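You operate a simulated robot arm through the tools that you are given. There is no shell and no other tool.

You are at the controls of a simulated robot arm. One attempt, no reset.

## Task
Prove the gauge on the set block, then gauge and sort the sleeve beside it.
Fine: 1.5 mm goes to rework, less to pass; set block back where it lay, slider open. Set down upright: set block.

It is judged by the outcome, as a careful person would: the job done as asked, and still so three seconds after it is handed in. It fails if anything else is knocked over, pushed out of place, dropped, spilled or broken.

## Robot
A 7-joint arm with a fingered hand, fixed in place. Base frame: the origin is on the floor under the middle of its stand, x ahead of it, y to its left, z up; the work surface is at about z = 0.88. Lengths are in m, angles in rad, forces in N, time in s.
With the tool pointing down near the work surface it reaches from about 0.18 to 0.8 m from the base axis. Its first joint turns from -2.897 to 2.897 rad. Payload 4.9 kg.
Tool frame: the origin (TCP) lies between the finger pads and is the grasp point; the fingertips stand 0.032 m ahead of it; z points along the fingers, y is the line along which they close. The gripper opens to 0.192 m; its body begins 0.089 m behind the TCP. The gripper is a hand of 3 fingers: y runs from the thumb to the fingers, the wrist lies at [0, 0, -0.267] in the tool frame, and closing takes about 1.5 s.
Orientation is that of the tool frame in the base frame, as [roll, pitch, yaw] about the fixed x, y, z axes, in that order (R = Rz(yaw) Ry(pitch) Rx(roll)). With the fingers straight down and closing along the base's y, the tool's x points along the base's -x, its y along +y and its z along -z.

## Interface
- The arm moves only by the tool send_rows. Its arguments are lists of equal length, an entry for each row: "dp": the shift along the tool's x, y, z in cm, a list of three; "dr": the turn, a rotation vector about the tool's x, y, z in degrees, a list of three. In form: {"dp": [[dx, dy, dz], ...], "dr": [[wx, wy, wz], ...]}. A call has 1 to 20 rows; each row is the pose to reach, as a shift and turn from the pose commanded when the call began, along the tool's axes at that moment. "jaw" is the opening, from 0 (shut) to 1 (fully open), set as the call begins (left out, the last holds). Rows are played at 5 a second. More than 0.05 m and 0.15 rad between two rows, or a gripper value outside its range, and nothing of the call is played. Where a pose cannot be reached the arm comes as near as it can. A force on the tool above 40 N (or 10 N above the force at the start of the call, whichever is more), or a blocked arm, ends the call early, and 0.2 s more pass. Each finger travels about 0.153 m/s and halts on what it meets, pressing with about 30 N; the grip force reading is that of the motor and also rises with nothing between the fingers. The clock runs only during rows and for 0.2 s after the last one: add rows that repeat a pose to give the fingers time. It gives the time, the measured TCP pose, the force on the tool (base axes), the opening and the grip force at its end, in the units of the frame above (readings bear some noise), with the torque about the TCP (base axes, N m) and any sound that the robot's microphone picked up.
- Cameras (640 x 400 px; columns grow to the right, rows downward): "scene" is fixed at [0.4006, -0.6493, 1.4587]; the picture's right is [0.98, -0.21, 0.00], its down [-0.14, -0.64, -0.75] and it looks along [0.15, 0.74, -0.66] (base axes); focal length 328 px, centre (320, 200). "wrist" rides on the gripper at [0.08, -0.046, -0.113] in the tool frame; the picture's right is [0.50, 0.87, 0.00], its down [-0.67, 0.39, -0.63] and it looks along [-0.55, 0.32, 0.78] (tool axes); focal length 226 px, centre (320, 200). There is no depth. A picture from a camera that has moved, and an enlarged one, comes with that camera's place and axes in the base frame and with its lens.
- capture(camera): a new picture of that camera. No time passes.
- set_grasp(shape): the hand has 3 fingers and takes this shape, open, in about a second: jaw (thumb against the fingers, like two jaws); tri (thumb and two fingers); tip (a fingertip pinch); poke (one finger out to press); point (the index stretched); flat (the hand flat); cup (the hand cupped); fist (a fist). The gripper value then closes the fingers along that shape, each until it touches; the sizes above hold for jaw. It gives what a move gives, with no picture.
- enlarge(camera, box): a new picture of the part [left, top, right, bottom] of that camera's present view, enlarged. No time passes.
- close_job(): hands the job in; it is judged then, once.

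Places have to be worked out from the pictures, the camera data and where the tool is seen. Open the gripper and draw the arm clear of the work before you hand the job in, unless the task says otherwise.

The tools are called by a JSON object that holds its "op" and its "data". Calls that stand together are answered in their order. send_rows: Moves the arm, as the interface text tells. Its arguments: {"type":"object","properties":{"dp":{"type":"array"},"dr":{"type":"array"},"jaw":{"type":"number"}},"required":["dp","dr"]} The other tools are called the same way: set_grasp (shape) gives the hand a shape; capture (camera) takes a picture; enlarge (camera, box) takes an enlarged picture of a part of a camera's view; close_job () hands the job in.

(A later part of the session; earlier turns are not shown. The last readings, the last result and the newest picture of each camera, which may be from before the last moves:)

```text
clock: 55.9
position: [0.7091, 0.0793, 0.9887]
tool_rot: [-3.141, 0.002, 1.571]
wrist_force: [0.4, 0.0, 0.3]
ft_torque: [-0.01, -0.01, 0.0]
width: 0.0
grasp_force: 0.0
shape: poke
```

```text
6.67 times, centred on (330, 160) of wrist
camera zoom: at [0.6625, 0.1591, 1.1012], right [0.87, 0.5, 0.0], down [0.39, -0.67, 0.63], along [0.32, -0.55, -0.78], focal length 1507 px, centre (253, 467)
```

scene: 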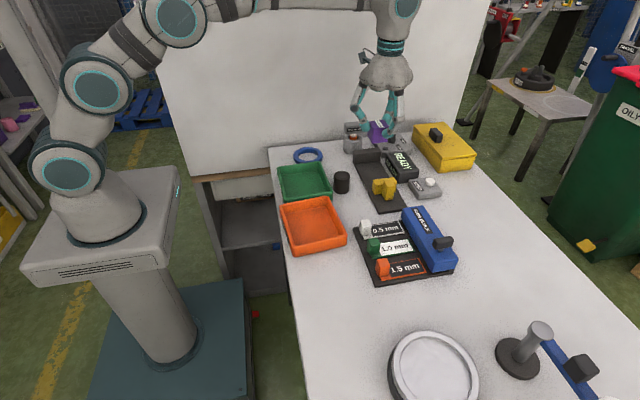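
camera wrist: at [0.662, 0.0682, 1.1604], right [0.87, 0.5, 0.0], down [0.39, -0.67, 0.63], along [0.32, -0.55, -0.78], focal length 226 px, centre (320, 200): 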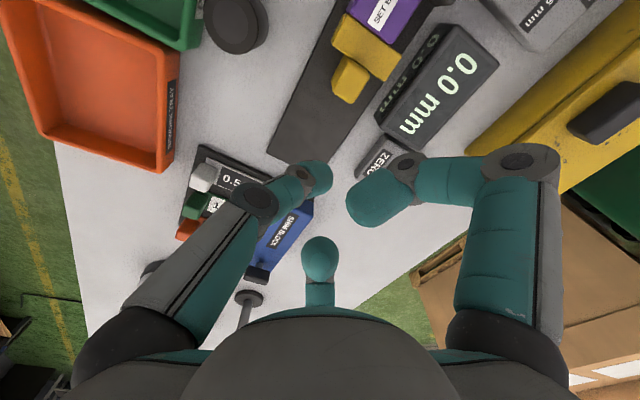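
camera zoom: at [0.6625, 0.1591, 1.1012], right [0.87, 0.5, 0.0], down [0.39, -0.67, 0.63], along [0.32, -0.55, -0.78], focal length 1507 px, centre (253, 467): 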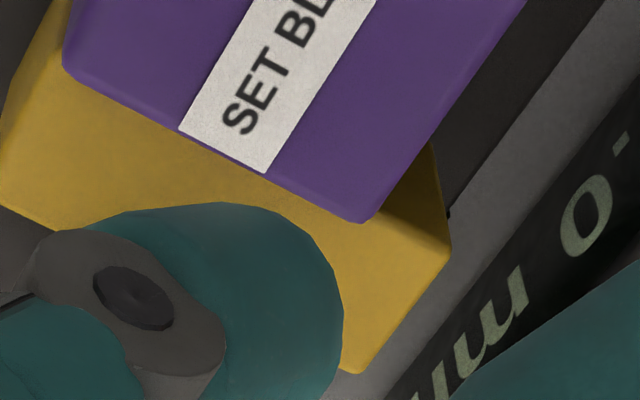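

The handle's rear face is near y 0.057 and the block's front near 0.086. I'll shift to y 0.0745 and lower the fingertip to just above the plate top.

{"op": "send_rows", "data": {"dp": [[-0.46, 0, 0.0], [-0.46, 0, 1.0], [-0.46, 0, 2.0], [-0.46, 0, 2.4], [-0.46, 0, 2.4]], "dr": [[0, 0, 0], [0, 0, 0], [0, 0, 0], [0, 0, 0], [0, 0, 0]]}}

{"op": "enlarge", "data": {"camera": "scene", "box": [355, 135, 405, 175]}}

{"op": "enlarge", "data": {"camera": "wrist", "box": [290, 130, 370, 190]}}

```text
clock: 57.1
position: [0.7131, 0.0773, 0.9672]
tool_rot: [3.135, -0.003, 1.569]
wrist_force: [-6.5, 1.7, 32.7]
ft_torque: [0.22, 0.05, 0.01]
width: 0.0
grasp_force: 0.1
shape: poke
```

```text
10.00 times, centred on (380, 155) of scene
camera zoom: at [0.4006, -0.6493, 1.4587], right [0.98, -0.21, 0.0], down [-0.14, -0.64, -0.75], along [0.15, 0.74, -0.66], focal length 3279 px, centre (-280, 650)
```

zoom: 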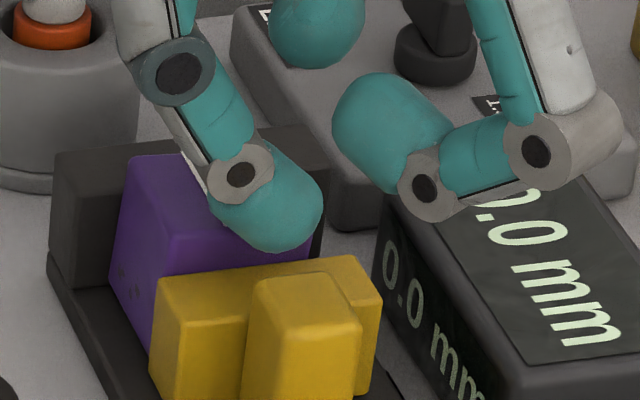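

```text
6.67 times, centred on (330, 160) of wrist
camera zoom: at [0.6653, 0.1564, 1.08], right [0.87, 0.5, 0.01], down [0.38, -0.67, 0.63], along [0.32, -0.55, -0.77], focal length 1507 px, centre (253, 467)
```

zoom: 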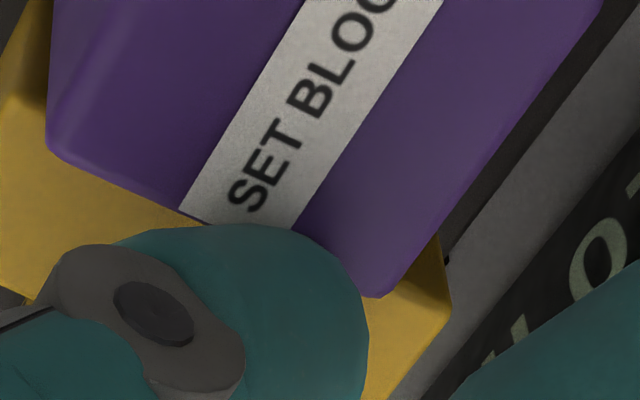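

A 33 N upward force: the fingertip is resting on the block's top edge. Backing up immediately.

{"op": "send_rows", "data": {"dp": [[0, 0, -0.5], [0, 0, -1.5], [0, 0, -2.5], [0, 0, -2.5]], "dr": [[0, 0, 0], [0, 0, 0], [0, 0, 0], [0, 0, 0]]}}

{"op": "enlarge", "data": {"camera": "scene", "box": [345, 130, 435, 190]}}

{"op": "enlarge", "data": {"camera": "scene", "box": [365, 120, 405, 160]}}

```text
clock: 58.1
position: [0.7106, 0.0773, 0.9856]
tool_rot: [-3.142, 0.001, 1.569]
wrist_force: [-0.7, 0.8, 0.0]
ft_torque: [-0.01, -0.05, 0.03]
width: 0.0
grasp_force: 0.1
shape: poke
```

```text
6.67 times, centred on (390, 160) of scene
camera zoom: at [0.4006, -0.6493, 1.4587], right [0.98, -0.21, 0.0], down [-0.14, -0.64, -0.75], along [0.15, 0.74, -0.66], focal length 2186 px, centre (-147, 467)
```

zoom: 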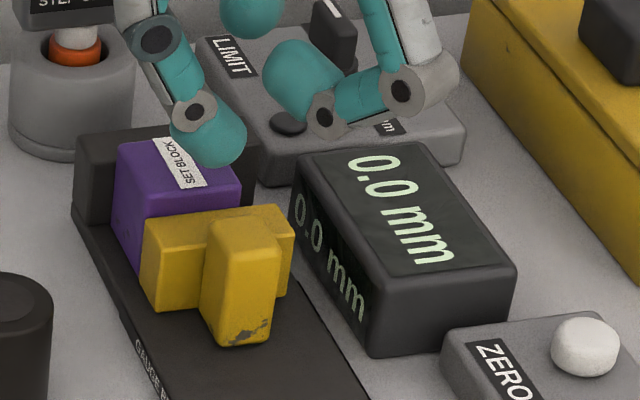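

```text
10.00 times, centred on (385, 140) of scene
camera zoom: at [0.4006, -0.6493, 1.4587], right [0.98, -0.21, 0.0], down [-0.14, -0.64, -0.75], along [0.15, 0.74, -0.66], focal length 3279 px, centre (-330, 800)
```

zoom: 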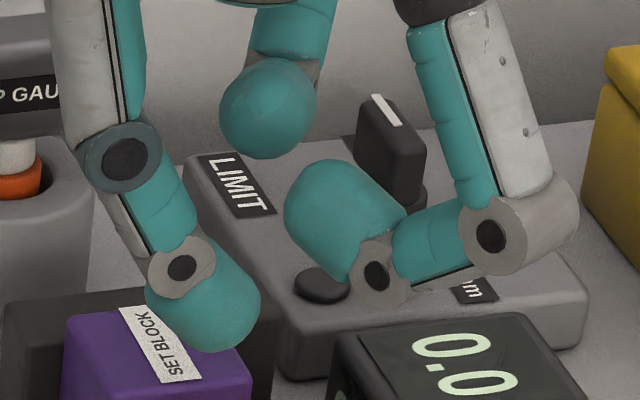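

The scene is undisturbed (display still 0.0 mm). The torque indicates the fingertip met the block's top edge about 5 mm +y of TCP, so I need to come down closer to the handle. I'll shift about 6–8 mm toward -y and check the true pose first.

{"op": "send_rows", "data": {"dp": [[-0.3, 0, 0], [-0.65, 0, 0], [-0.65, 0, 0], [-0.65, 0, 0]], "dr": [[0, 0, 0], [0, 0, 0], [0, 0, 0], [0, 0, 0]]}}

{"op": "enlarge", "data": {"camera": "wrist", "box": [270, 120, 390, 210]}}

{"op": "enlarge", "data": {"camera": "scene", "box": [360, 130, 410, 170]}}

```text
clock: 59.1
position: [0.7106, 0.0708, 0.9871]
tool_rot: [3.141, 0.0, 1.571]
wrist_force: [0.1, 0.2, 0.4]
ft_torque: [0.04, 0.02, -0.02]
width: 0.0
grasp_force: 0.1
shape: poke
```

```text
4.44 times, centred on (330, 165) of wrist
camera zoom: at [0.6638, 0.1508, 1.1002], right [0.87, 0.5, 0.0], down [0.39, -0.67, 0.63], along [0.32, -0.55, -0.78], focal length 1005 px, centre (276, 356)
```

zoom: 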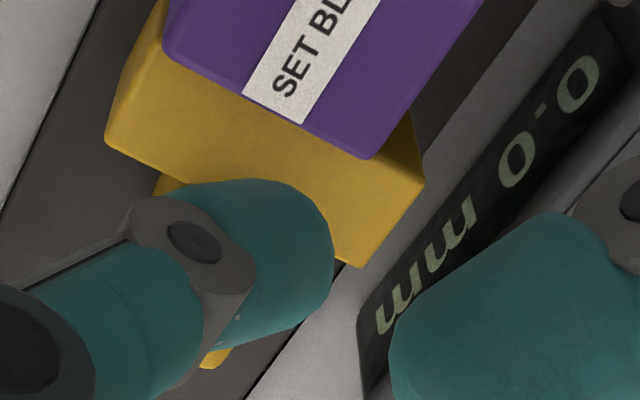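

```text
10.00 times, centred on (385, 150) of scene
camera zoom: at [0.4006, -0.6493, 1.4587], right [0.98, -0.21, 0.0], down [-0.14, -0.64, -0.75], along [0.15, 0.74, -0.66], focal length 3279 px, centre (-330, 700)
```

zoom: 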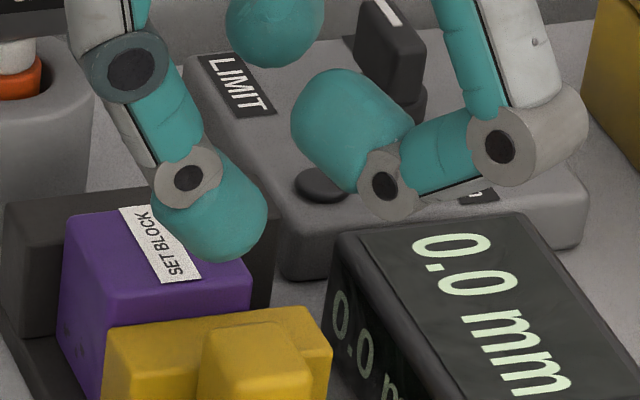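

TCP is at (0.7098, 0.0708, 0.987). I'll shift another 2 mm toward the handle and lower in stages with force checks.

{"op": "send_rows", "data": {"dp": [[-0.2, 0, 0.5], [-0.2, 0, 1.1], [-0.2, 0, 1.7], [-0.2, 0, 1.7]], "dr": [[0, 0, 0], [0, 0, 0], [0, 0, 0], [0, 0, 0]]}}

{"op": "enlarge", "data": {"camera": "scene", "box": [360, 130, 410, 170]}}

{"op": "enlarge", "data": {"camera": "wrist", "box": [270, 120, 390, 210]}}

```text
clock: 60.1
position: [0.7082, 0.0686, 0.9697]
tool_rot: [3.14, 0.001, 1.571]
wrist_force: [0.4, -0.6, -1.4]
ft_torque: [0.0, 0.01, -0.01]
width: 0.0001
grasp_force: 0.0
shape: poke
```

```text
10.00 times, centred on (385, 150) of scene
camera zoom: at [0.4006, -0.6493, 1.4587], right [0.98, -0.21, 0.0], down [-0.14, -0.64, -0.75], along [0.15, 0.74, -0.66], focal length 3279 px, centre (-330, 700)
```

zoom: 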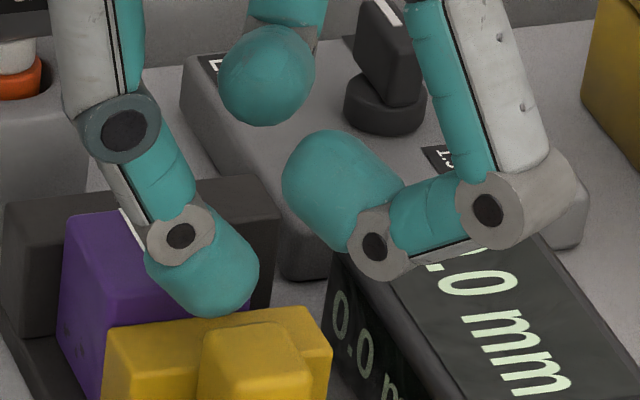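

```text
4.44 times, centred on (330, 165) of wrist
camera zoom: at [0.6629, 0.1489, 1.0831], right [0.87, 0.5, 0.0], down [0.39, -0.67, 0.63], along [0.32, -0.55, -0.78], focal length 1005 px, centre (276, 356)
```

zoom: 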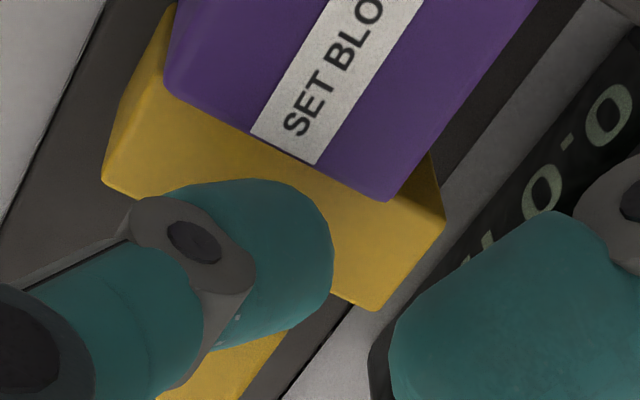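

No contact and the tip is poised right behind the handle's top edge. Lowering another 4–6 mm in two small steps.

{"op": "send_rows", "data": {"dp": [[0, 0, 0.2], [0, 0, 0.4], [0, 0, 0.4]], "dr": [[0, 0, 0], [0, 0, 0], [0, 0, 0]]}}

{"op": "send_rows", "data": {"dp": [[0, 0, 0.15], [0, 0, 0.25], [0, 0, 0.25]], "dr": [[0, 0, 0], [0, 0, 0], [0, 0, 0]]}}

{"op": "enlarge", "data": {"camera": "scene", "box": [360, 130, 410, 170]}}

```text
clock: 60.9
position: [0.7093, 0.0668, 0.9651]
tool_rot: [-3.141, 0.0, 1.571]
wrist_force: [0.0, 0.2, -1.0]
ft_torque: [0.03, 0.02, 0.02]
width: 0.0002
grasp_force: 0.0
shape: poke
```

```text
clock: 61.7
position: [0.7105, 0.0679, 0.9639]
tool_rot: [3.14, -0.001, 1.571]
wrist_force: [-0.2, 0.1, -0.4]
ft_torque: [-0.05, 0.02, 0.03]
width: 0.0001
grasp_force: 0.2
shape: poke
```

```text
10.00 times, centred on (385, 150) of scene
camera zoom: at [0.4006, -0.6493, 1.4587], right [0.98, -0.21, 0.0], down [-0.14, -0.64, -0.75], along [0.15, 0.74, -0.66], focal length 3279 px, centre (-330, 700)
```

zoom: 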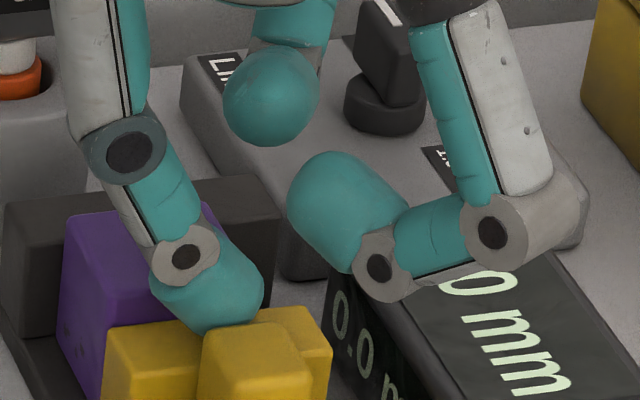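

The tip has dropped behind the handle's top with no force. Now I'll draw it toward -y, dragging the slider open; first 2 cm.

{"op": "send_rows", "data": {"dp": [[-0.3, 0, 0], [-0.6, 0, 0], [-0.9, 0, 0], [-1.2, 0, 0], [-1.6, 0, 0], [-2.0, 0, 0], [-2.0, 0, 0]], "dr": [[0, 0, 0], [0, 0, 0], [0, 0, 0], [0, 0, 0], [0, 0, 0], [0, 0, 0], [0, 0, 0]]}}

{"op": "enlarge", "data": {"camera": "scene", "box": [350, 125, 430, 185]}}

```text
clock: 63.3
position: [0.7124, 0.0479, 0.9624]
tool_rot: [-3.141, 0.0, 1.571]
wrist_force: [-0.2, 0.3, 0.5]
ft_torque: [0.04, 0.0, 0.0]
width: 0.0
grasp_force: 0.0
shape: poke
```

```text
6.67 times, centred on (390, 155) of scene
camera zoom: at [0.4006, -0.6493, 1.4587], right [0.98, -0.21, 0.0], down [-0.14, -0.64, -0.75], along [0.15, 0.74, -0.66], focal length 2186 px, centre (-147, 500)
```

zoom: 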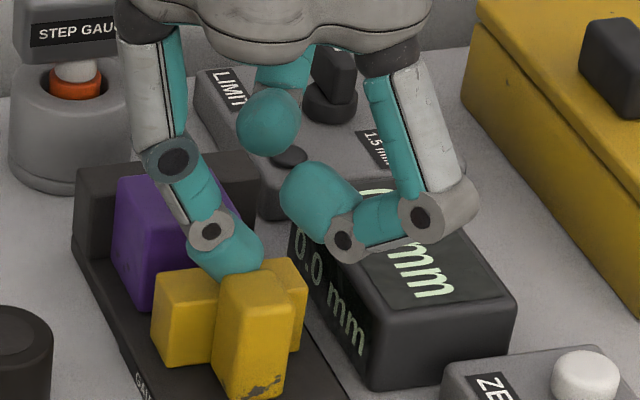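

The slider follows. Continuing to draw it back another 6 cm to its open position, smoothly.

{"op": "send_rows", "data": {"dp": [[-0.5, 0, 0], [-1.0, 0, 0], [-1.5, 0, 0], [-2.0, 0, 0], [-2.5, 0, 0], [-3.0, 0, 0], [-3.5, 0, 0], [-4.0, 0, 0], [-4.5, 0, 0], [-5.0, 0, 0], [-5.5, 0, 0], [-5.5, 0, 0]], "dr": [[0, 0, 0], [0, 0, 0], [0, 0, 0], [0, 0, 0], [0, 0, 0], [0, 0, 0], [0, 0, 0], [0, 0, 0], [0, 0, 0], [0, 0, 0], [0, 0, 0], [0, 0, 0]]}}

{"op": "enlarge", "data": {"camera": "scene", "box": [345, 130, 435, 210]}}

{"op": "capture", "data": {"camera": "wrist"}}

```text
clock: 65.9
position: [0.7113, -0.0093, 0.9635]
tool_rot: [3.141, 0.001, 1.57]
wrist_force: [-0.9, 0.7, -0.3]
ft_torque: [-0.03, -0.02, -0.02]
width: 0.0
grasp_force: 0.1
shape: poke
```

```text
5.00 times, centred on (390, 170) of scene
camera zoom: at [0.4006, -0.6493, 1.4587], right [0.98, -0.21, 0.0], down [-0.14, -0.64, -0.75], along [0.15, 0.74, -0.66], focal length 1640 px, centre (-30, 350)
```

zoom: 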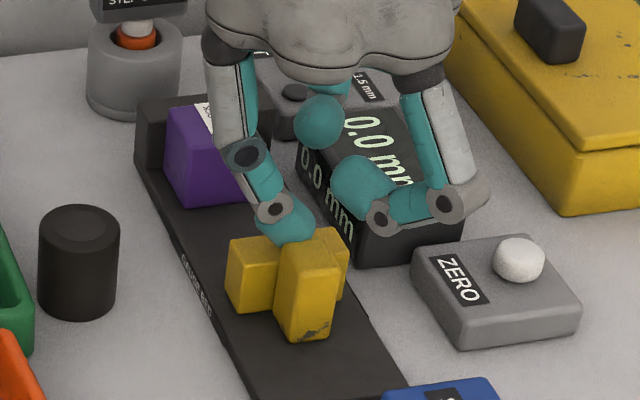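

```text
taken
camera wrist: at [0.6643, 0.0719, 1.0769], right [0.87, 0.5, 0.0], down [0.39, -0.67, 0.63], along [0.32, -0.55, -0.78], focal length 226 px, centre (320, 200)
```

wrist: 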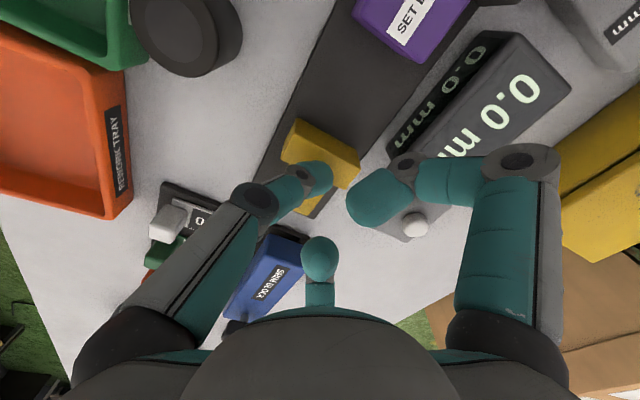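

The slider is nearly back (about 6 mm short of where it started) and the display still shows 0.0. I'll ease it the remaining distance in small steps.

{"op": "send_rows", "data": {"dp": [[-0.2, 0, 0], [-0.4, 0, 0], [-0.6, 0, 0], [-0.6, 0, 0]], "dr": [[0, 0, 0], [0, 0, 0], [0, 0, 0], [0, 0, 0]]}}

{"op": "enlarge", "data": {"camera": "scene", "box": [365, 170, 405, 200]}}

{"op": "enlarge", "data": {"camera": "scene", "box": [345, 130, 435, 210]}}

```text
clock: 66.9
position: [0.7113, -0.0133, 0.9628]
tool_rot: [-3.141, 0.0, 1.571]
wrist_force: [-0.4, -0.2, 0.1]
ft_torque: [-0.01, 0.01, -0.01]
width: 0.0
grasp_force: 0.1
shape: poke
```

```text
13.33 times, centred on (385, 185) of scene
camera zoom: at [0.4006, -0.6493, 1.4587], right [0.98, -0.21, 0.0], down [-0.14, -0.64, -0.75], along [0.15, 0.74, -0.66], focal length 4372 px, centre (-547, 400)
```

zoom: 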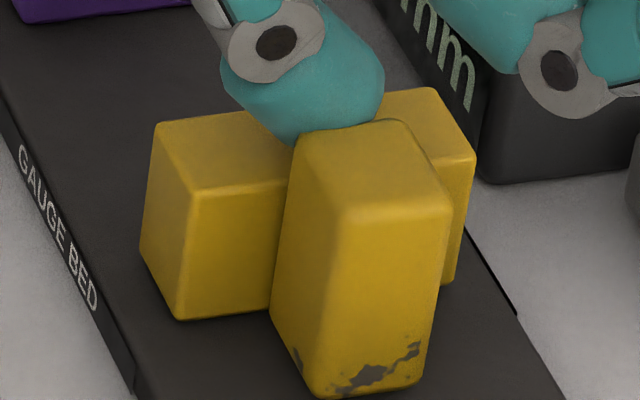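

```text
5.00 times, centred on (390, 170) of scene
camera zoom: at [0.4006, -0.6493, 1.4587], right [0.98, -0.21, 0.0], down [-0.14, -0.64, -0.75], along [0.15, 0.74, -0.66], focal length 1640 px, centre (-30, 350)
```

zoom: 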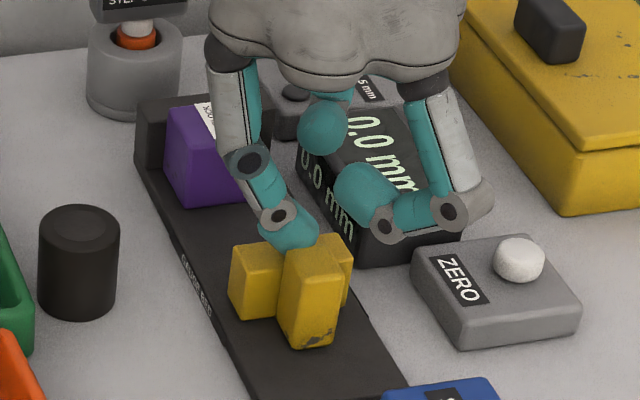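

About 2 mm from its original place. A final 2–3 mm pull.

{"op": "send_rows", "data": {"dp": [[-0.1, 0, 0], [-0.25, 0, 0], [-0.25, 0, 0]], "dr": [[0, 0, 0], [0, 0, 0], [0, 0, 0]]}}

{"op": "enlarge", "data": {"camera": "scene", "box": [365, 170, 405, 200]}}

{"op": "enlarge", "data": {"camera": "scene", "box": [345, 130, 435, 210]}}

```text
clock: 67.7
position: [0.7105, -0.0153, 0.9635]
tool_rot: [3.14, -0.001, 1.57]
wrist_force: [-0.1, 0.3, 0.4]
ft_torque: [0.02, -0.02, 0.0]
width: 0.0
grasp_force: 0.1
shape: poke
```

```text
13.33 times, centred on (385, 185) of scene
camera zoom: at [0.4006, -0.6493, 1.4587], right [0.98, -0.21, 0.0], down [-0.14, -0.64, -0.75], along [0.15, 0.74, -0.66], focal length 4372 px, centre (-547, 400)
```

zoom: 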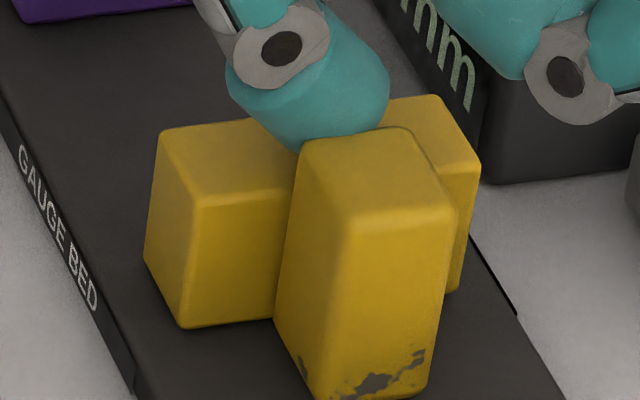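

```text
5.00 times, centred on (390, 170) of scene
camera zoom: at [0.4006, -0.6493, 1.4587], right [0.98, -0.21, 0.0], down [-0.14, -0.64, -0.75], along [0.15, 0.74, -0.66], focal length 1640 px, centre (-30, 350)
```

zoom: 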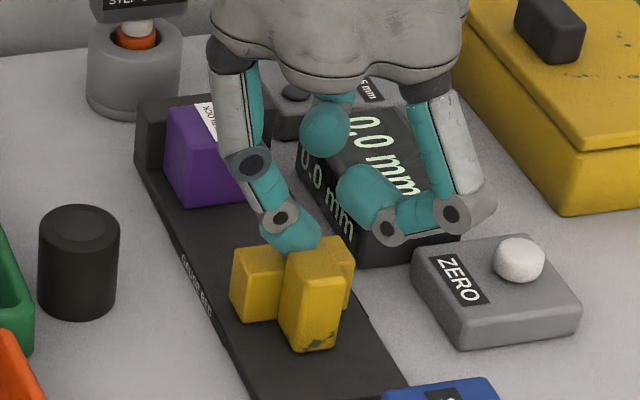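

The slider is exactly back at its starting place. I'll ease the fingertip off, lift clear, and re-form the jaw shape.

{"op": "send_rows", "data": {"dp": [[0.3, 0, 0], [0.4, 0, -1.0], [0.4, 0, -4.0], [0.4, 0, -7.0], [0.4, 0, -10.0], [0.4, 0, -10.0]], "dr": [[0, 0, 0], [0, 0, 0], [0, 0, 0], [0, 0, 0], [0, 0, 0], [0, 0, 0]]}}

{"op": "set_grasp", "data": {"shape": "jaw"}}

{"op": "enlarge", "data": {"camera": "scene", "box": [345, 125, 445, 205]}}

{"op": "enlarge", "data": {"camera": "wrist", "box": [320, 0, 480, 100]}}

```text
clock: 69.1
position: [0.7119, -0.0128, 1.0612]
tool_rot: [-3.141, 0.001, 1.57]
wrist_force: [0.5, 0.4, -0.2]
ft_torque: [0.01, 0.01, 0.0]
width: 0.0001
grasp_force: 0.2
shape: poke
```

```text
clock: 70.0
position: [0.7097, -0.013, 1.0612]
tool_rot: [-3.141, 0.001, 1.571]
wrist_force: [0.5, 0.7, 0.3]
ft_torque: [0.03, 0.0, -0.01]
width: 0.1921
grasp_force: 0.1
shape: jaw
```

```text
5.00 times, centred on (395, 165) of scene
camera zoom: at [0.4006, -0.6493, 1.4587], right [0.98, -0.21, 0.0], down [-0.14, -0.64, -0.75], along [0.15, 0.74, -0.66], focal length 1640 px, centre (-55, 375)
```

zoom: 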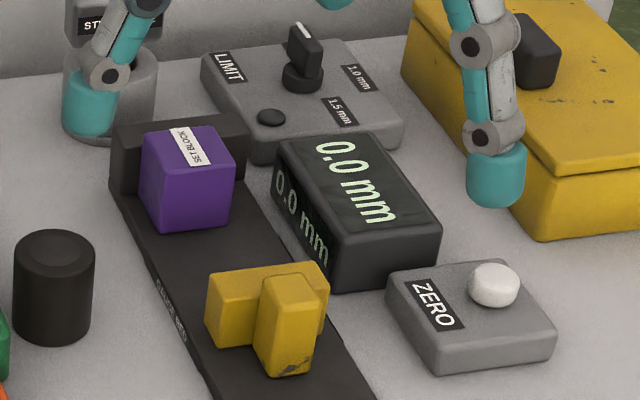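

```text
4.00 times, centred on (400, 50) of wrist
camera zoom: at [0.6648, 0.0676, 1.1752], right [0.87, 0.5, 0.0], down [0.39, -0.67, 0.63], along [0.32, -0.55, -0.78], focal length 904 px, centre (0, 800)
```

zoom: 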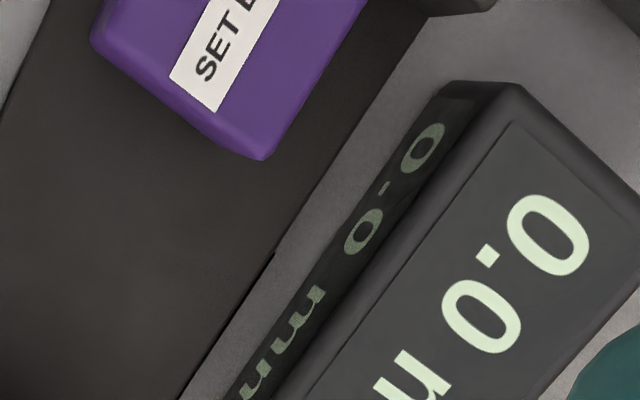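

The reading stays at 0.0 mm and the block is flush with the anvil. I'll measure its position closely before re-gripping.

{"op": "enlarge", "data": {"camera": "scene", "box": [360, 140, 400, 175]}}

{"op": "enlarge", "data": {"camera": "scene", "box": [390, 135, 440, 190]}}

```text
11.43 times, centred on (380, 158) of scene
camera zoom: at [0.4006, -0.6493, 1.4587], right [0.98, -0.21, 0.0], down [-0.14, -0.64, -0.75], along [0.15, 0.74, -0.66], focal length 3747 px, centre (-366, 686)
```

zoom: 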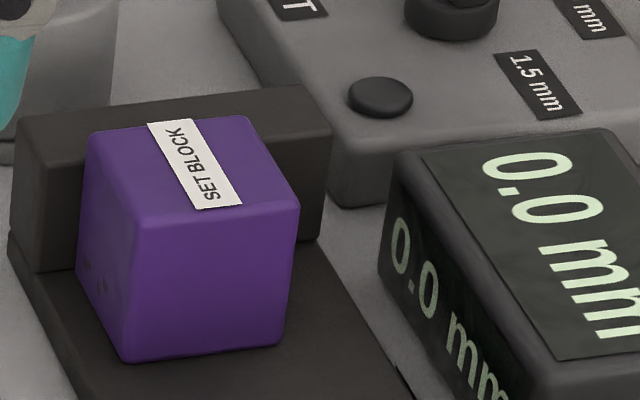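

```text
7.27 times, centred on (415, 162) of scene
camera zoom: at [0.4006, -0.6493, 1.4587], right [0.98, -0.21, 0.0], down [-0.14, -0.64, -0.75], along [0.15, 0.74, -0.66], focal length 2385 px, centre (-371, 473)
```

zoom: 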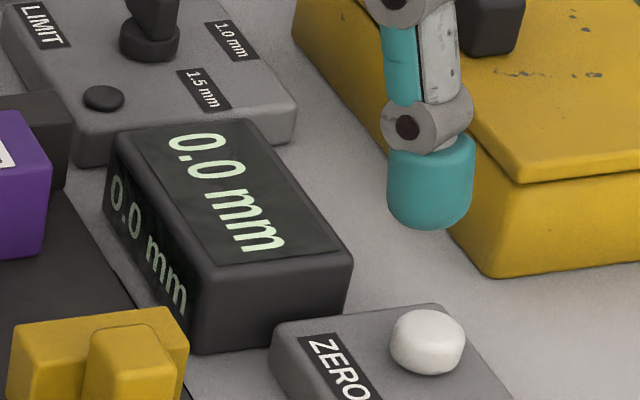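

Block centre is about (0.705, 0.108) on the bed. Because it is flush with the anvil I'll grip it from the -y side: two fingers on its ±x faces and the thumb on its front, hand centred slightly forward. Moving above with the hand turned to its default yaw.

{"op": "send_rows", "data": {"dp": [[0.87, -0.05, 0.18], [1.74, -0.1, 0.37], [2.61, -0.15, 0.55], [3.48, -0.19, 0.73], [4.35, -0.24, 0.92], [5.22, -0.29, 1.1], [6.09, -0.34, 1.28], [6.96, -0.39, 1.47], [7.83, -0.44, 1.65], [8.7, -0.48, 1.83], [9.57, -0.53, 2.02], [10.44, -0.58, 2.2], [10.44, -0.58, 2.2]], "dr": [[0, 0, -7.5], [0, 0, -15], [0, 0, -22.5], [0, 0, -30], [0, 0, -37.5], [0, 0, -45], [0, 0, -52.5], [0, 0, -60], [0, 0, -67.5], [0, 0, -75], [0, 0, -82.5], [0, 0, -90], [0, 0, -90]], "jaw": 0.333}}

{"op": "enlarge", "data": {"camera": "wrist", "box": [180, 40, 480, 260]}}

{"op": "enlarge", "data": {"camera": "scene", "box": [340, 80, 440, 180]}}

```text
clock: 72.8
position: [0.7034, 0.0938, 1.0416]
tool_rot: [-3.14, 0.0, -3.141]
wrist_force: [0.1, 0.7, -0.1]
ft_torque: [0.02, 0.02, -0.03]
width: 0.0642
grasp_force: 0.1
shape: jaw
```

```text
1.82 times, centred on (330, 150) of wrist
camera zoom: at [0.6243, 0.0475, 1.1551], right [-0.5, 0.87, 0.0], down [0.67, 0.39, 0.63], along [0.55, 0.32, -0.78], focal length 411 px, centre (302, 291)
```

zoom: 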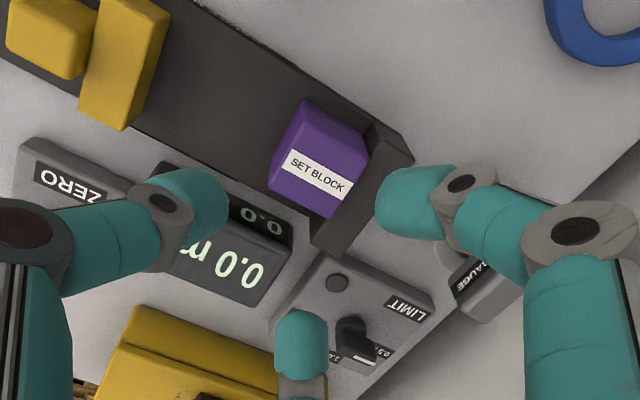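

```text
4.00 times, centred on (390, 130) of scene
camera zoom: at [0.4006, -0.6493, 1.4587], right [0.98, -0.21, 0.0], down [-0.14, -0.64, -0.75], along [0.15, 0.74, -0.66], focal length 1312 px, centre (40, 480)
```

zoom: 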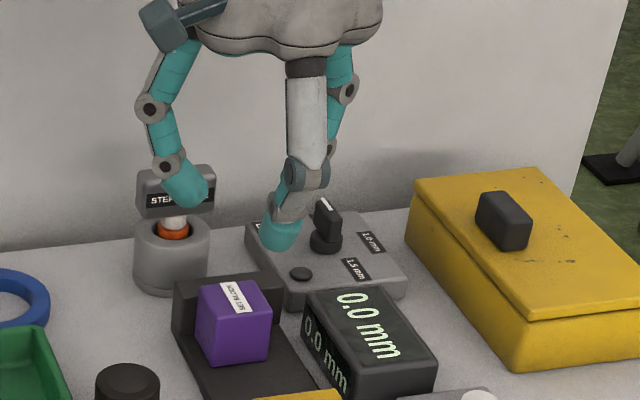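

TCP at (0.704, 0.0935, 1.042). Descending to just above the block for a clearance check.

{"op": "send_rows", "data": {"dp": [[-0.07, -0.15, 2.0], [-0.07, -0.15, 4.0], [-0.07, -0.15, 6.0], [-0.07, -0.15, 7.2], [-0.07, -0.15, 7.2]], "dr": [[0, 0, 0], [0, 0, 0], [0, 0, 0], [0, 0, 0], [0, 0, 0]]}}

{"op": "enlarge", "data": {"camera": "wrist", "box": [180, 60, 480, 260]}}

{"op": "enlarge", "data": {"camera": "scene", "box": [350, 120, 420, 180]}}

```text
clock: 74.0
position: [0.7072, 0.0893, 0.9694]
tool_rot: [3.14, -0.001, -3.141]
wrist_force: [-0.3, -0.3, 0.3]
ft_torque: [-0.03, 0.0, -0.02]
width: 0.0643
grasp_force: 0.1
shape: jaw
```

```text
2.00 times, centred on (330, 160) of wrist
camera zoom: at [0.627, 0.0447, 1.0821], right [-0.5, 0.87, 0.0], down [0.67, 0.39, 0.63], along [0.55, 0.32, -0.78], focal length 452 px, centre (300, 280)
```

zoom: 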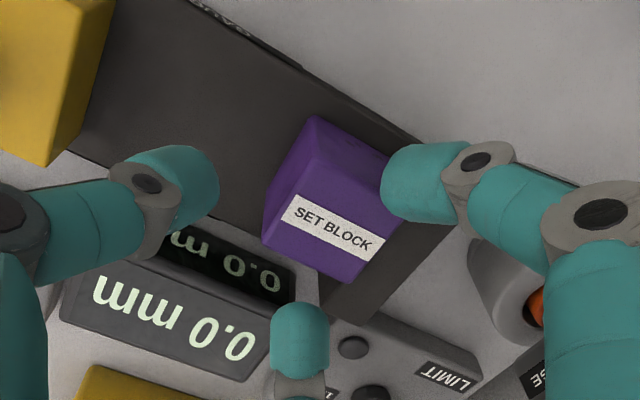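

```text
6.67 times, centred on (385, 150) of scene
camera zoom: at [0.4006, -0.6493, 1.4587], right [0.98, -0.21, 0.0], down [-0.14, -0.64, -0.75], along [0.15, 0.74, -0.66], focal length 2186 px, centre (-113, 533)
```

zoom: 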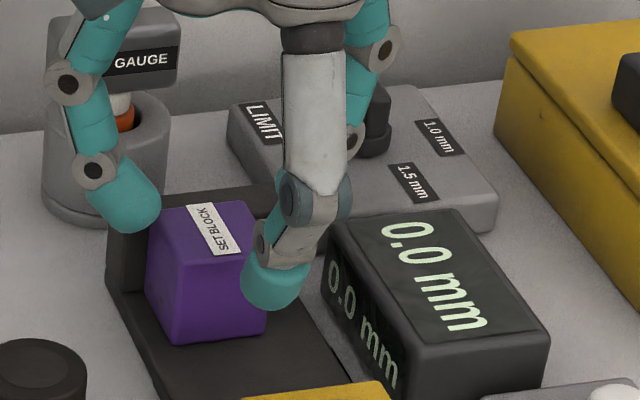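

I'll zoom the wrist view tightly on the block to check its centring between the fingers.

{"op": "enlarge", "data": {"camera": "wrist", "box": [300, 110, 380, 210]}}

```text
4.00 times, centred on (340, 160) of wrist
camera zoom: at [0.627, 0.0447, 1.0821], right [-0.5, 0.87, 0.0], down [0.67, 0.39, 0.63], along [0.55, 0.32, -0.78], focal length 904 px, centre (240, 360)
```

zoom: 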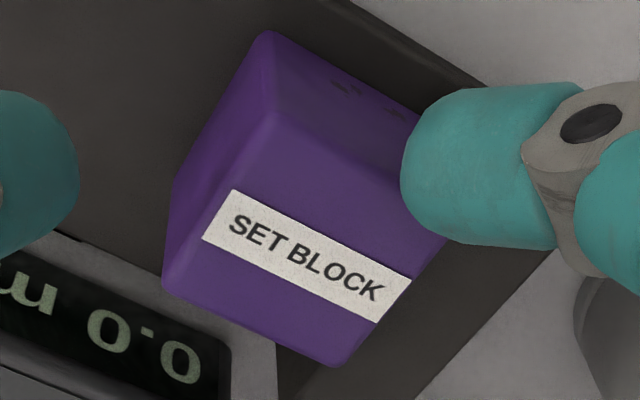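

Block spans x 0.683–0.724, y 0.083–0.127, so I'll shift 3.5 mm toward -x to centre it and lower to grip height with force check.

{"op": "send_rows", "data": {"dp": [[0.35, -0.05, 0.0], [0.35, -0.05, 0.8], [0.35, -0.05, 1.5], [0.35, -0.05, 2.1], [0.35, -0.05, 2.1]], "dr": [[0, 0, 0], [0, 0, 0], [0, 0, 0], [0, 0, 0], [0, 0, 0]]}}

{"op": "enlarge", "data": {"camera": "wrist", "box": [180, 60, 480, 260]}}

{"op": "enlarge", "data": {"camera": "scene", "box": [350, 120, 420, 180]}}

```text
clock: 75.2
position: [0.703, 0.0922, 0.9477]
tool_rot: [3.141, 0.0, 3.14]
wrist_force: [0.9, -0.2, -0.5]
ft_torque: [-0.02, -0.01, 0.0]
width: 0.0644
grasp_force: 0.0
shape: jaw
```

```text
2.00 times, centred on (330, 160) of wrist
camera zoom: at [0.6227, 0.0458, 1.0612], right [-0.5, 0.87, 0.0], down [0.67, 0.39, 0.63], along [0.55, 0.32, -0.78], focal length 452 px, centre (300, 280)
```

zoom: 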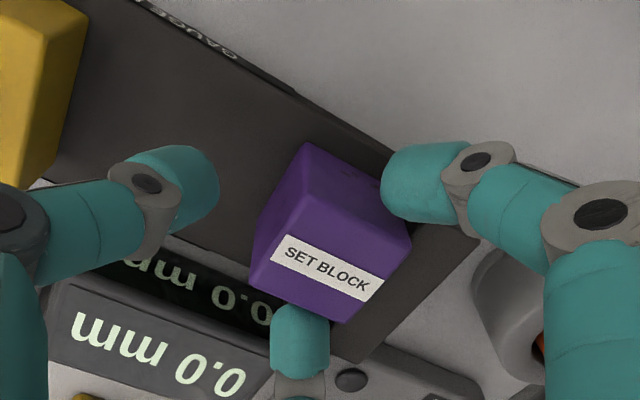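

```text
6.67 times, centred on (385, 150) of scene
camera zoom: at [0.4006, -0.6493, 1.4587], right [0.98, -0.21, 0.0], down [-0.14, -0.64, -0.75], along [0.15, 0.74, -0.66], focal length 2186 px, centre (-113, 533)
```

zoom: 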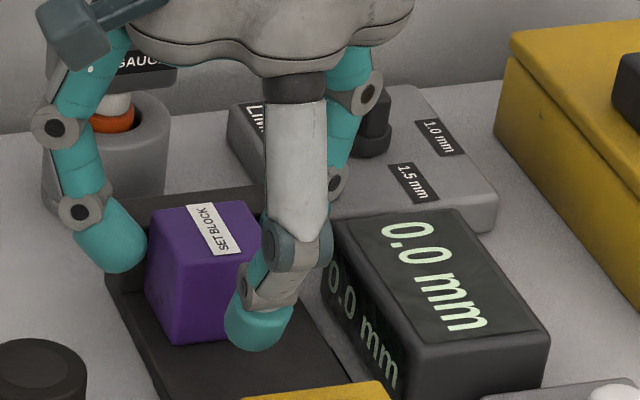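

No contact. Closing on the block in stages.

{"op": "send_rows", "data": {"dp": [[0, 0, 0], [0, 0, 0], [0, 0, 0]], "dr": [[0, 0, 0], [0, 0, 0], [0, 0, 0]], "jaw": 0.28}}

{"op": "send_rows", "data": {"dp": [[0, 0, 0], [0, 0, 0], [0, 0, 0], [0, 0, 0], [0, 0, 0], [0, 0, 0]], "dr": [[0, 0, 0], [0, 0, 0], [0, 0, 0], [0, 0, 0], [0, 0, 0], [0, 0, 0]], "jaw": 0.0}}

{"op": "enlarge", "data": {"camera": "wrist", "box": [180, 60, 480, 260]}}

{"op": "enlarge", "data": {"camera": "scene", "box": [350, 120, 420, 180]}}

```text
clock: 76.0
position: [0.7033, 0.0912, 0.948]
tool_rot: [3.141, 0.0, -3.141]
wrist_force: [-0.7, 0.2, 0.3]
ft_torque: [0.02, -0.02, -0.02]
width: 0.0543
grasp_force: 0.0
shape: jaw
```

```text
clock: 77.4
position: [0.703, 0.0914, 0.9478]
tool_rot: [3.141, -0.001, -3.141]
wrist_force: [-0.2, -2.6, -0.9]
ft_torque: [-0.1, 0.03, 0.0]
width: 0.0312
grasp_force: 29.8
shape: jaw
```

```text
2.00 times, centred on (330, 160) of wrist
camera zoom: at [0.6228, 0.0456, 1.0611], right [-0.5, 0.87, 0.0], down [0.67, 0.39, 0.63], along [0.55, 0.32, -0.78], focal length 452 px, centre (300, 280)
```

zoom: 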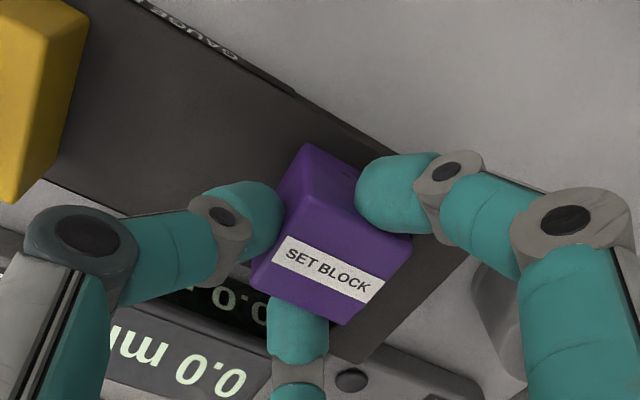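

```text
6.67 times, centred on (385, 150) of scene
camera zoom: at [0.4006, -0.6493, 1.4587], right [0.98, -0.21, 0.0], down [-0.14, -0.64, -0.75], along [0.15, 0.74, -0.66], focal length 2186 px, centre (-113, 533)
```

zoom: 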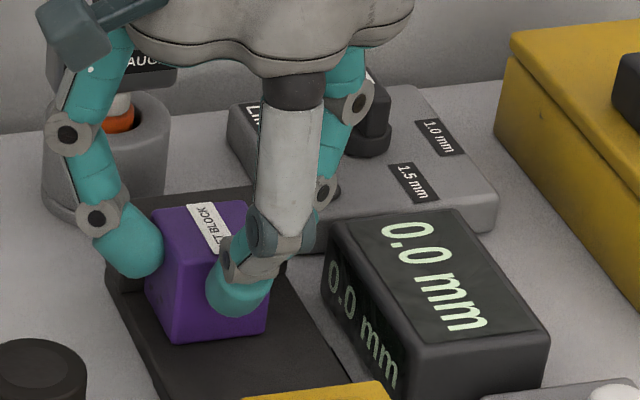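

Gripped around its sides and front. I'll lift 4 mm and draw the block away from the anvil to mid-bed.

{"op": "send_rows", "data": {"dp": [[0, 0, -0.2], [0, 0, -0.4], [0, -0.5, -0.4], [0, -1.2, -0.4], [0, -2.0, -0.4], [0, -2.8, -0.4], [0, -3.3, -0.4], [0, -3.3, -0.4]], "dr": [[0, 0, 0], [0, 0, 0], [0, 0, 0], [0, 0, 0], [0, 0, 0], [0, 0, 0], [0, 0, 0], [0, 0, 0]]}}

{"op": "enlarge", "data": {"camera": "wrist", "box": [180, 60, 480, 260]}}

{"op": "enlarge", "data": {"camera": "scene", "box": [350, 120, 430, 190]}}

```text
clock: 79.2
position: [0.7015, 0.0568, 0.9529]
tool_rot: [3.141, 0.0, 3.141]
wrist_force: [0.4, -0.5, -2.3]
ft_torque: [-0.04, 0.0, -0.04]
width: 0.0314
grasp_force: 30.2
shape: jaw
```

```text
2.00 times, centred on (330, 160) of wrist
camera zoom: at [0.6218, 0.0109, 1.0659], right [-0.5, 0.87, 0.0], down [0.67, 0.39, 0.63], along [0.55, 0.32, -0.78], focal length 452 px, centre (300, 280)
```

zoom: 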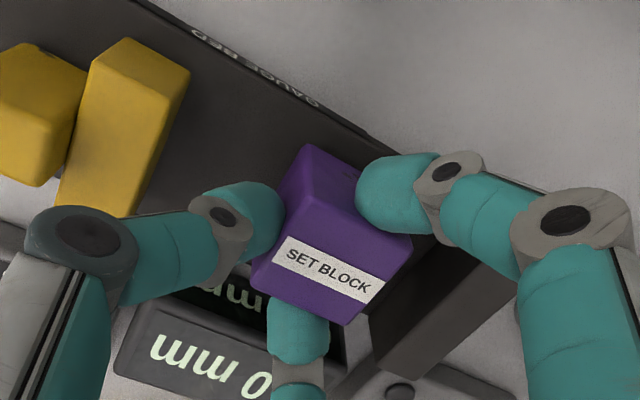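

```text
5.71 times, centred on (390, 155) of scene
camera zoom: at [0.4006, -0.6493, 1.4587], right [0.98, -0.21, 0.0], down [-0.14, -0.64, -0.75], along [0.15, 0.74, -0.66], focal length 1874 px, centre (-80, 457)
```

zoom: 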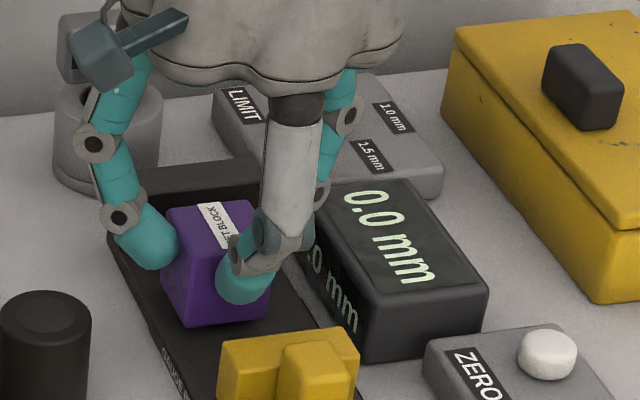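

The block is clear of the anvil at about (0.7026, 0.070). Lowering it back onto the bed until contact.

{"op": "send_rows", "data": {"dp": [[0, 0, 0.2], [0, 0, 0.35], [0, 0, 0.35]], "dr": [[0, 0, 0], [0, 0, 0], [0, 0, 0]]}}

{"op": "send_rows", "data": {"dp": [[0, 0, 0.1], [0, 0, 0.1]], "dr": [[0, 0, 0], [0, 0, 0]]}}

```text
clock: 80.0
position: [0.7014, 0.0573, 0.9469]
tool_rot: [3.141, 0.0, 3.141]
wrist_force: [0.1, -0.3, -3.2]
ft_torque: [-0.04, 0.02, -0.03]
width: 0.0315
grasp_force: 30.2
shape: jaw
```

```text
clock: 80.6
position: [0.7023, 0.0588, 0.9471]
tool_rot: [3.141, 0.001, 3.14]
wrist_force: [0.5, 1.0, -3.2]
ft_torque: [-0.02, -0.01, -0.03]
width: 0.0315
grasp_force: 29.6
shape: jaw
```

Not yet touching; lowering another millimetre or two.

{"op": "send_rows", "data": {"dp": [[0, 0, 0.1], [0, 0, 0.1]], "dr": [[0, 0, 0], [0, 0, 0]]}}

{"op": "enlarge", "data": {"camera": "scene", "box": [360, 145, 400, 180]}}

```text
clock: 81.2
position: [0.7021, 0.0593, 0.9474]
tool_rot: [-3.142, 0.001, 3.141]
wrist_force: [0.7, -0.3, -2.8]
ft_torque: [-0.05, 0.03, 0.02]
width: 0.0314
grasp_force: 29.8
shape: jaw
```

```text
11.43 times, centred on (380, 162) of scene
camera zoom: at [0.4006, -0.6493, 1.4587], right [0.98, -0.21, 0.0], down [-0.14, -0.64, -0.75], along [0.15, 0.74, -0.66], focal length 3747 px, centre (-366, 629)
```

zoom: 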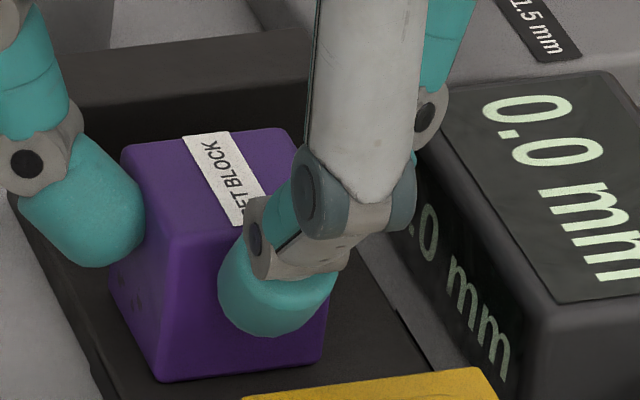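

{"op": "send_rows", "data": {"dp": [[0, 0, 0.1], [0, 0, 0.1], [0, 0, 0.1]], "dr": [[0, 0, 0], [0, 0, 0], [0, 0, 0]]}}

{"op": "capture", "data": {"camera": "wrist"}}

```text
clock: 82.0
position: [0.7014, 0.0593, 0.9478]
tool_rot: [-3.14, 0.0, -3.141]
wrist_force: [-1.2, -0.4, 0.7]
ft_torque: [0.01, 0.06, 0.0]
width: 0.0315
grasp_force: 29.8
shape: jaw
```

```text
taken
camera wrist: at [0.6216, 0.0124, 1.0604], right [-0.5, 0.87, 0.0], down [0.67, 0.39, 0.63], along [0.55, 0.32, -0.78], focal length 226 px, centre (320, 200)
```

wrist: 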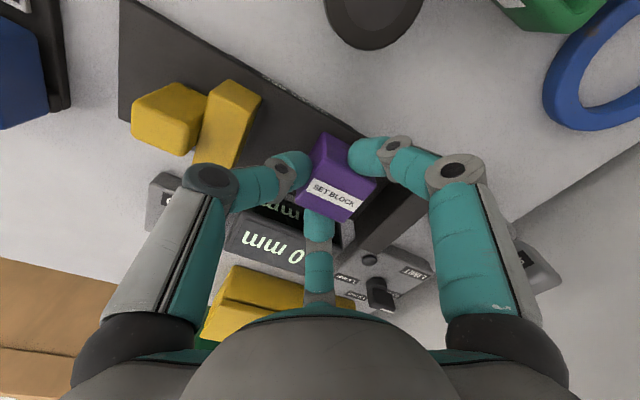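

Seated (force now +0.7 N). Opening just enough to release without the thumb reaching the slider, then rising.

{"op": "send_rows", "data": {"dp": [[0, 0, 0], [0, 0, 0], [0, 0, 0]], "dr": [[0, 0, 0], [0, 0, 0], [0, 0, 0]], "jaw": 0.25}}

{"op": "send_rows", "data": {"dp": [[0, 0, 0], [0, 0, 0], [0, 0, 0]], "dr": [[0, 0, 0], [0, 0, 0], [0, 0, 0]], "jaw": 0.295}}

{"op": "send_rows", "data": {"dp": [[0, 0, -0.8], [0, 0, -2.0], [0, 0, -4.5], [0, 0, -7.5], [0, 0, -10.0], [0, 0, -10.0]], "dr": [[0, 0, 0], [0, 0, 0], [0, 0, 0], [0, 0, 0], [0, 0, 0], [0, 0, 0]]}}

{"op": "enlarge", "data": {"camera": "scene", "box": [350, 130, 430, 200]}}

{"op": "enlarge", "data": {"camera": "wrist", "box": [260, 80, 420, 200]}}

```text
clock: 82.8
position: [0.7023, 0.0574, 0.9453]
tool_rot: [-3.142, -0.002, -3.141]
wrist_force: [-0.5, -1.5, 1.7]
ft_torque: [-0.02, 0.04, 0.0]
width: 0.0482
grasp_force: 0.1
shape: jaw
```

```text
clock: 83.6
position: [0.7012, 0.0587, 0.9465]
tool_rot: [-3.141, 0.0, 3.141]
wrist_force: [0.4, 0.0, -0.8]
ft_torque: [0.02, -0.01, 0.02]
width: 0.056
grasp_force: 0.1
shape: jaw
```

```text
clock: 85.0
position: [0.703, 0.0568, 1.0447]
tool_rot: [-3.141, 0.001, -3.141]
wrist_force: [-0.2, -0.4, -0.2]
ft_torque: [0.01, 0.02, 0.0]
width: 0.0561
grasp_force: 0.1
shape: jaw
```

```text
5.71 times, centred on (390, 165) of scene
camera zoom: at [0.4006, -0.6493, 1.4587], right [0.98, -0.21, 0.0], down [-0.14, -0.64, -0.75], along [0.15, 0.74, -0.66], focal length 1874 px, centre (-80, 400)
```

zoom: 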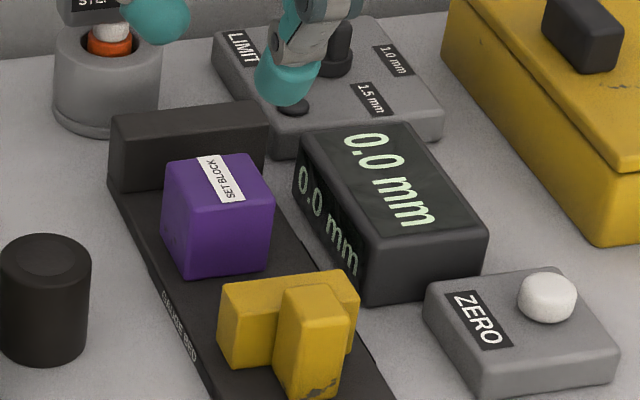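

```text
3.33 times, centred on (340, 140) of wrist
camera zoom: at [0.6226, 0.0105, 1.1591], right [-0.5, 0.87, 0.0], down [0.67, 0.39, 0.63], along [0.55, 0.32, -0.78], focal length 754 px, centre (253, 400)
```

zoom: 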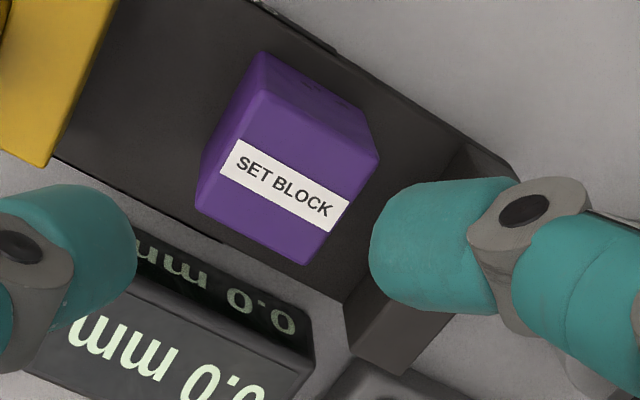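

The block stands on the bed at about (0.7035, 0.0695), still square. Now I'll return to the earlier placing grip orientation (yaw 1.326) above it so it can go back home exactly as picked.

{"op": "send_rows", "data": {"dp": [[-0.03, 0.1, 0], [-0.05, 0.21, 0], [-0.08, 0.31, 0], [-0.1, 0.41, 0], [-0.13, 0.52, 0], [-0.15, 0.62, 0], [-0.18, 0.72, 0], [-0.2, 0.83, 0], [-0.23, 0.93, 0], [-0.25, 1.04, 0], [-0.28, 1.14, 0], [-0.3, 1.24, 0], [-0.33, 1.35, 0], [-0.35, 1.45, 0], [-0.35, 1.45, 0]], "dr": [[0, 0, 7.43], [0, 0, 14.86], [0, 0, 22.29], [0, 0, 29.72], [0, 0, 37.15], [0, 0, 44.58], [0, 0, 52.01], [0, 0, 59.44], [0, 0, 66.87], [0, 0, 74.3], [0, 0, 81.73], [0, 0, 89.16], [0, 0, 96.59], [0, 0, 104.05], [0, 0, 104.05]], "jaw": 0.3125}}

{"op": "enlarge", "data": {"camera": "wrist", "box": [240, 60, 400, 200]}}

```text
clock: 88.2
position: [0.7072, 0.0724, 1.0453]
tool_rot: [-3.141, -0.001, 1.324]
wrist_force: [-0.8, -0.8, -0.1]
ft_torque: [0.0, -0.03, -0.01]
width: 0.0595
grasp_force: 0.0
shape: jaw
```

```text
2.86 times, centred on (320, 130) of wrist
camera zoom: at [0.6808, 0.1613, 1.1588], right [0.96, 0.27, 0.0], down [0.21, -0.75, 0.63], along [0.17, -0.61, -0.78], focal length 646 px, centre (320, 400)
```

zoom: 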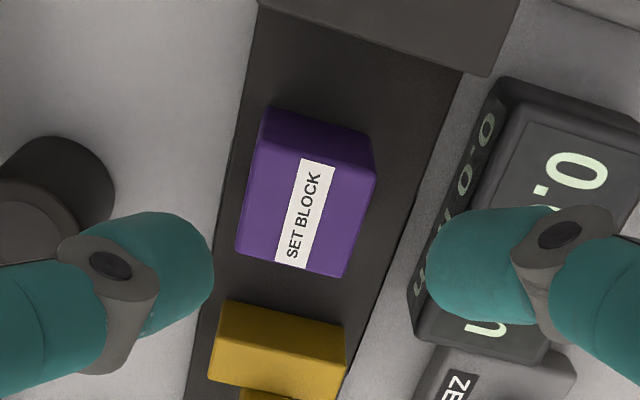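

Block is at about (0.7027, 0.0677), square. I'll correct 3 mm and descend to just above, then to grip height.

{"op": "send_rows", "data": {"dp": [[-0.33, 0.02, 2.5], [-0.33, 0.02, 5.0], [-0.33, 0.02, 7.0], [-0.33, 0.02, 8.0], [-0.33, 0.02, 8.0]], "dr": [[0, 0, 0], [0, 0, 0], [0, 0, 0], [0, 0, 0], [0, 0, 0]]}}

{"op": "enlarge", "data": {"camera": "wrist", "box": [200, 60, 440, 240]}}

{"op": "enlarge", "data": {"camera": "scene", "box": [350, 120, 420, 190]}}

```text
clock: 89.4
position: [0.7034, 0.0674, 0.9652]
tool_rot: [3.141, 0.001, 1.325]
wrist_force: [0.8, -0.4, 0.1]
ft_torque: [0.0, 0.0, 0.04]
width: 0.0596
grasp_force: 0.0
shape: jaw
```

```text
2.22 times, centred on (320, 150) of wrist
camera zoom: at [0.6773, 0.1566, 1.0787], right [0.96, 0.27, 0.0], down [0.21, -0.75, 0.63], along [0.17, -0.61, -0.78], focal length 502 px, centre (320, 311)
```

zoom: 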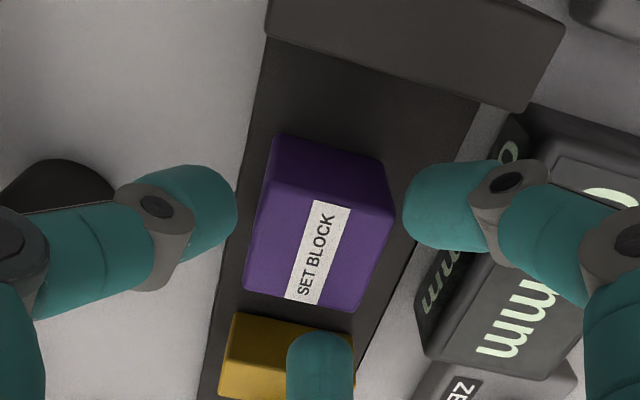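

```text
5.71 times, centred on (385, 155) of scene
camera zoom: at [0.4006, -0.6493, 1.4587], right [0.98, -0.21, 0.0], down [-0.14, -0.64, -0.75], along [0.15, 0.74, -0.66], focal length 1874 px, centre (-51, 457)
```

zoom: 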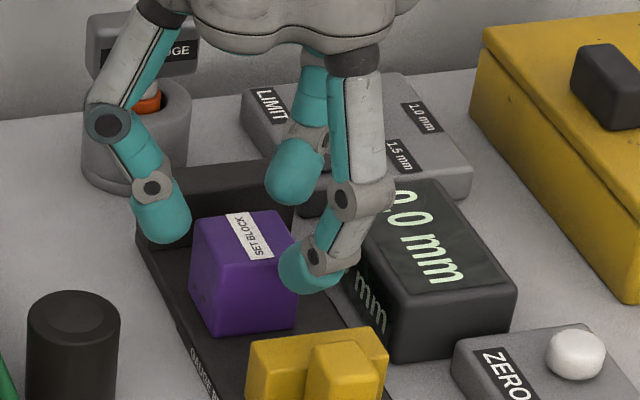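

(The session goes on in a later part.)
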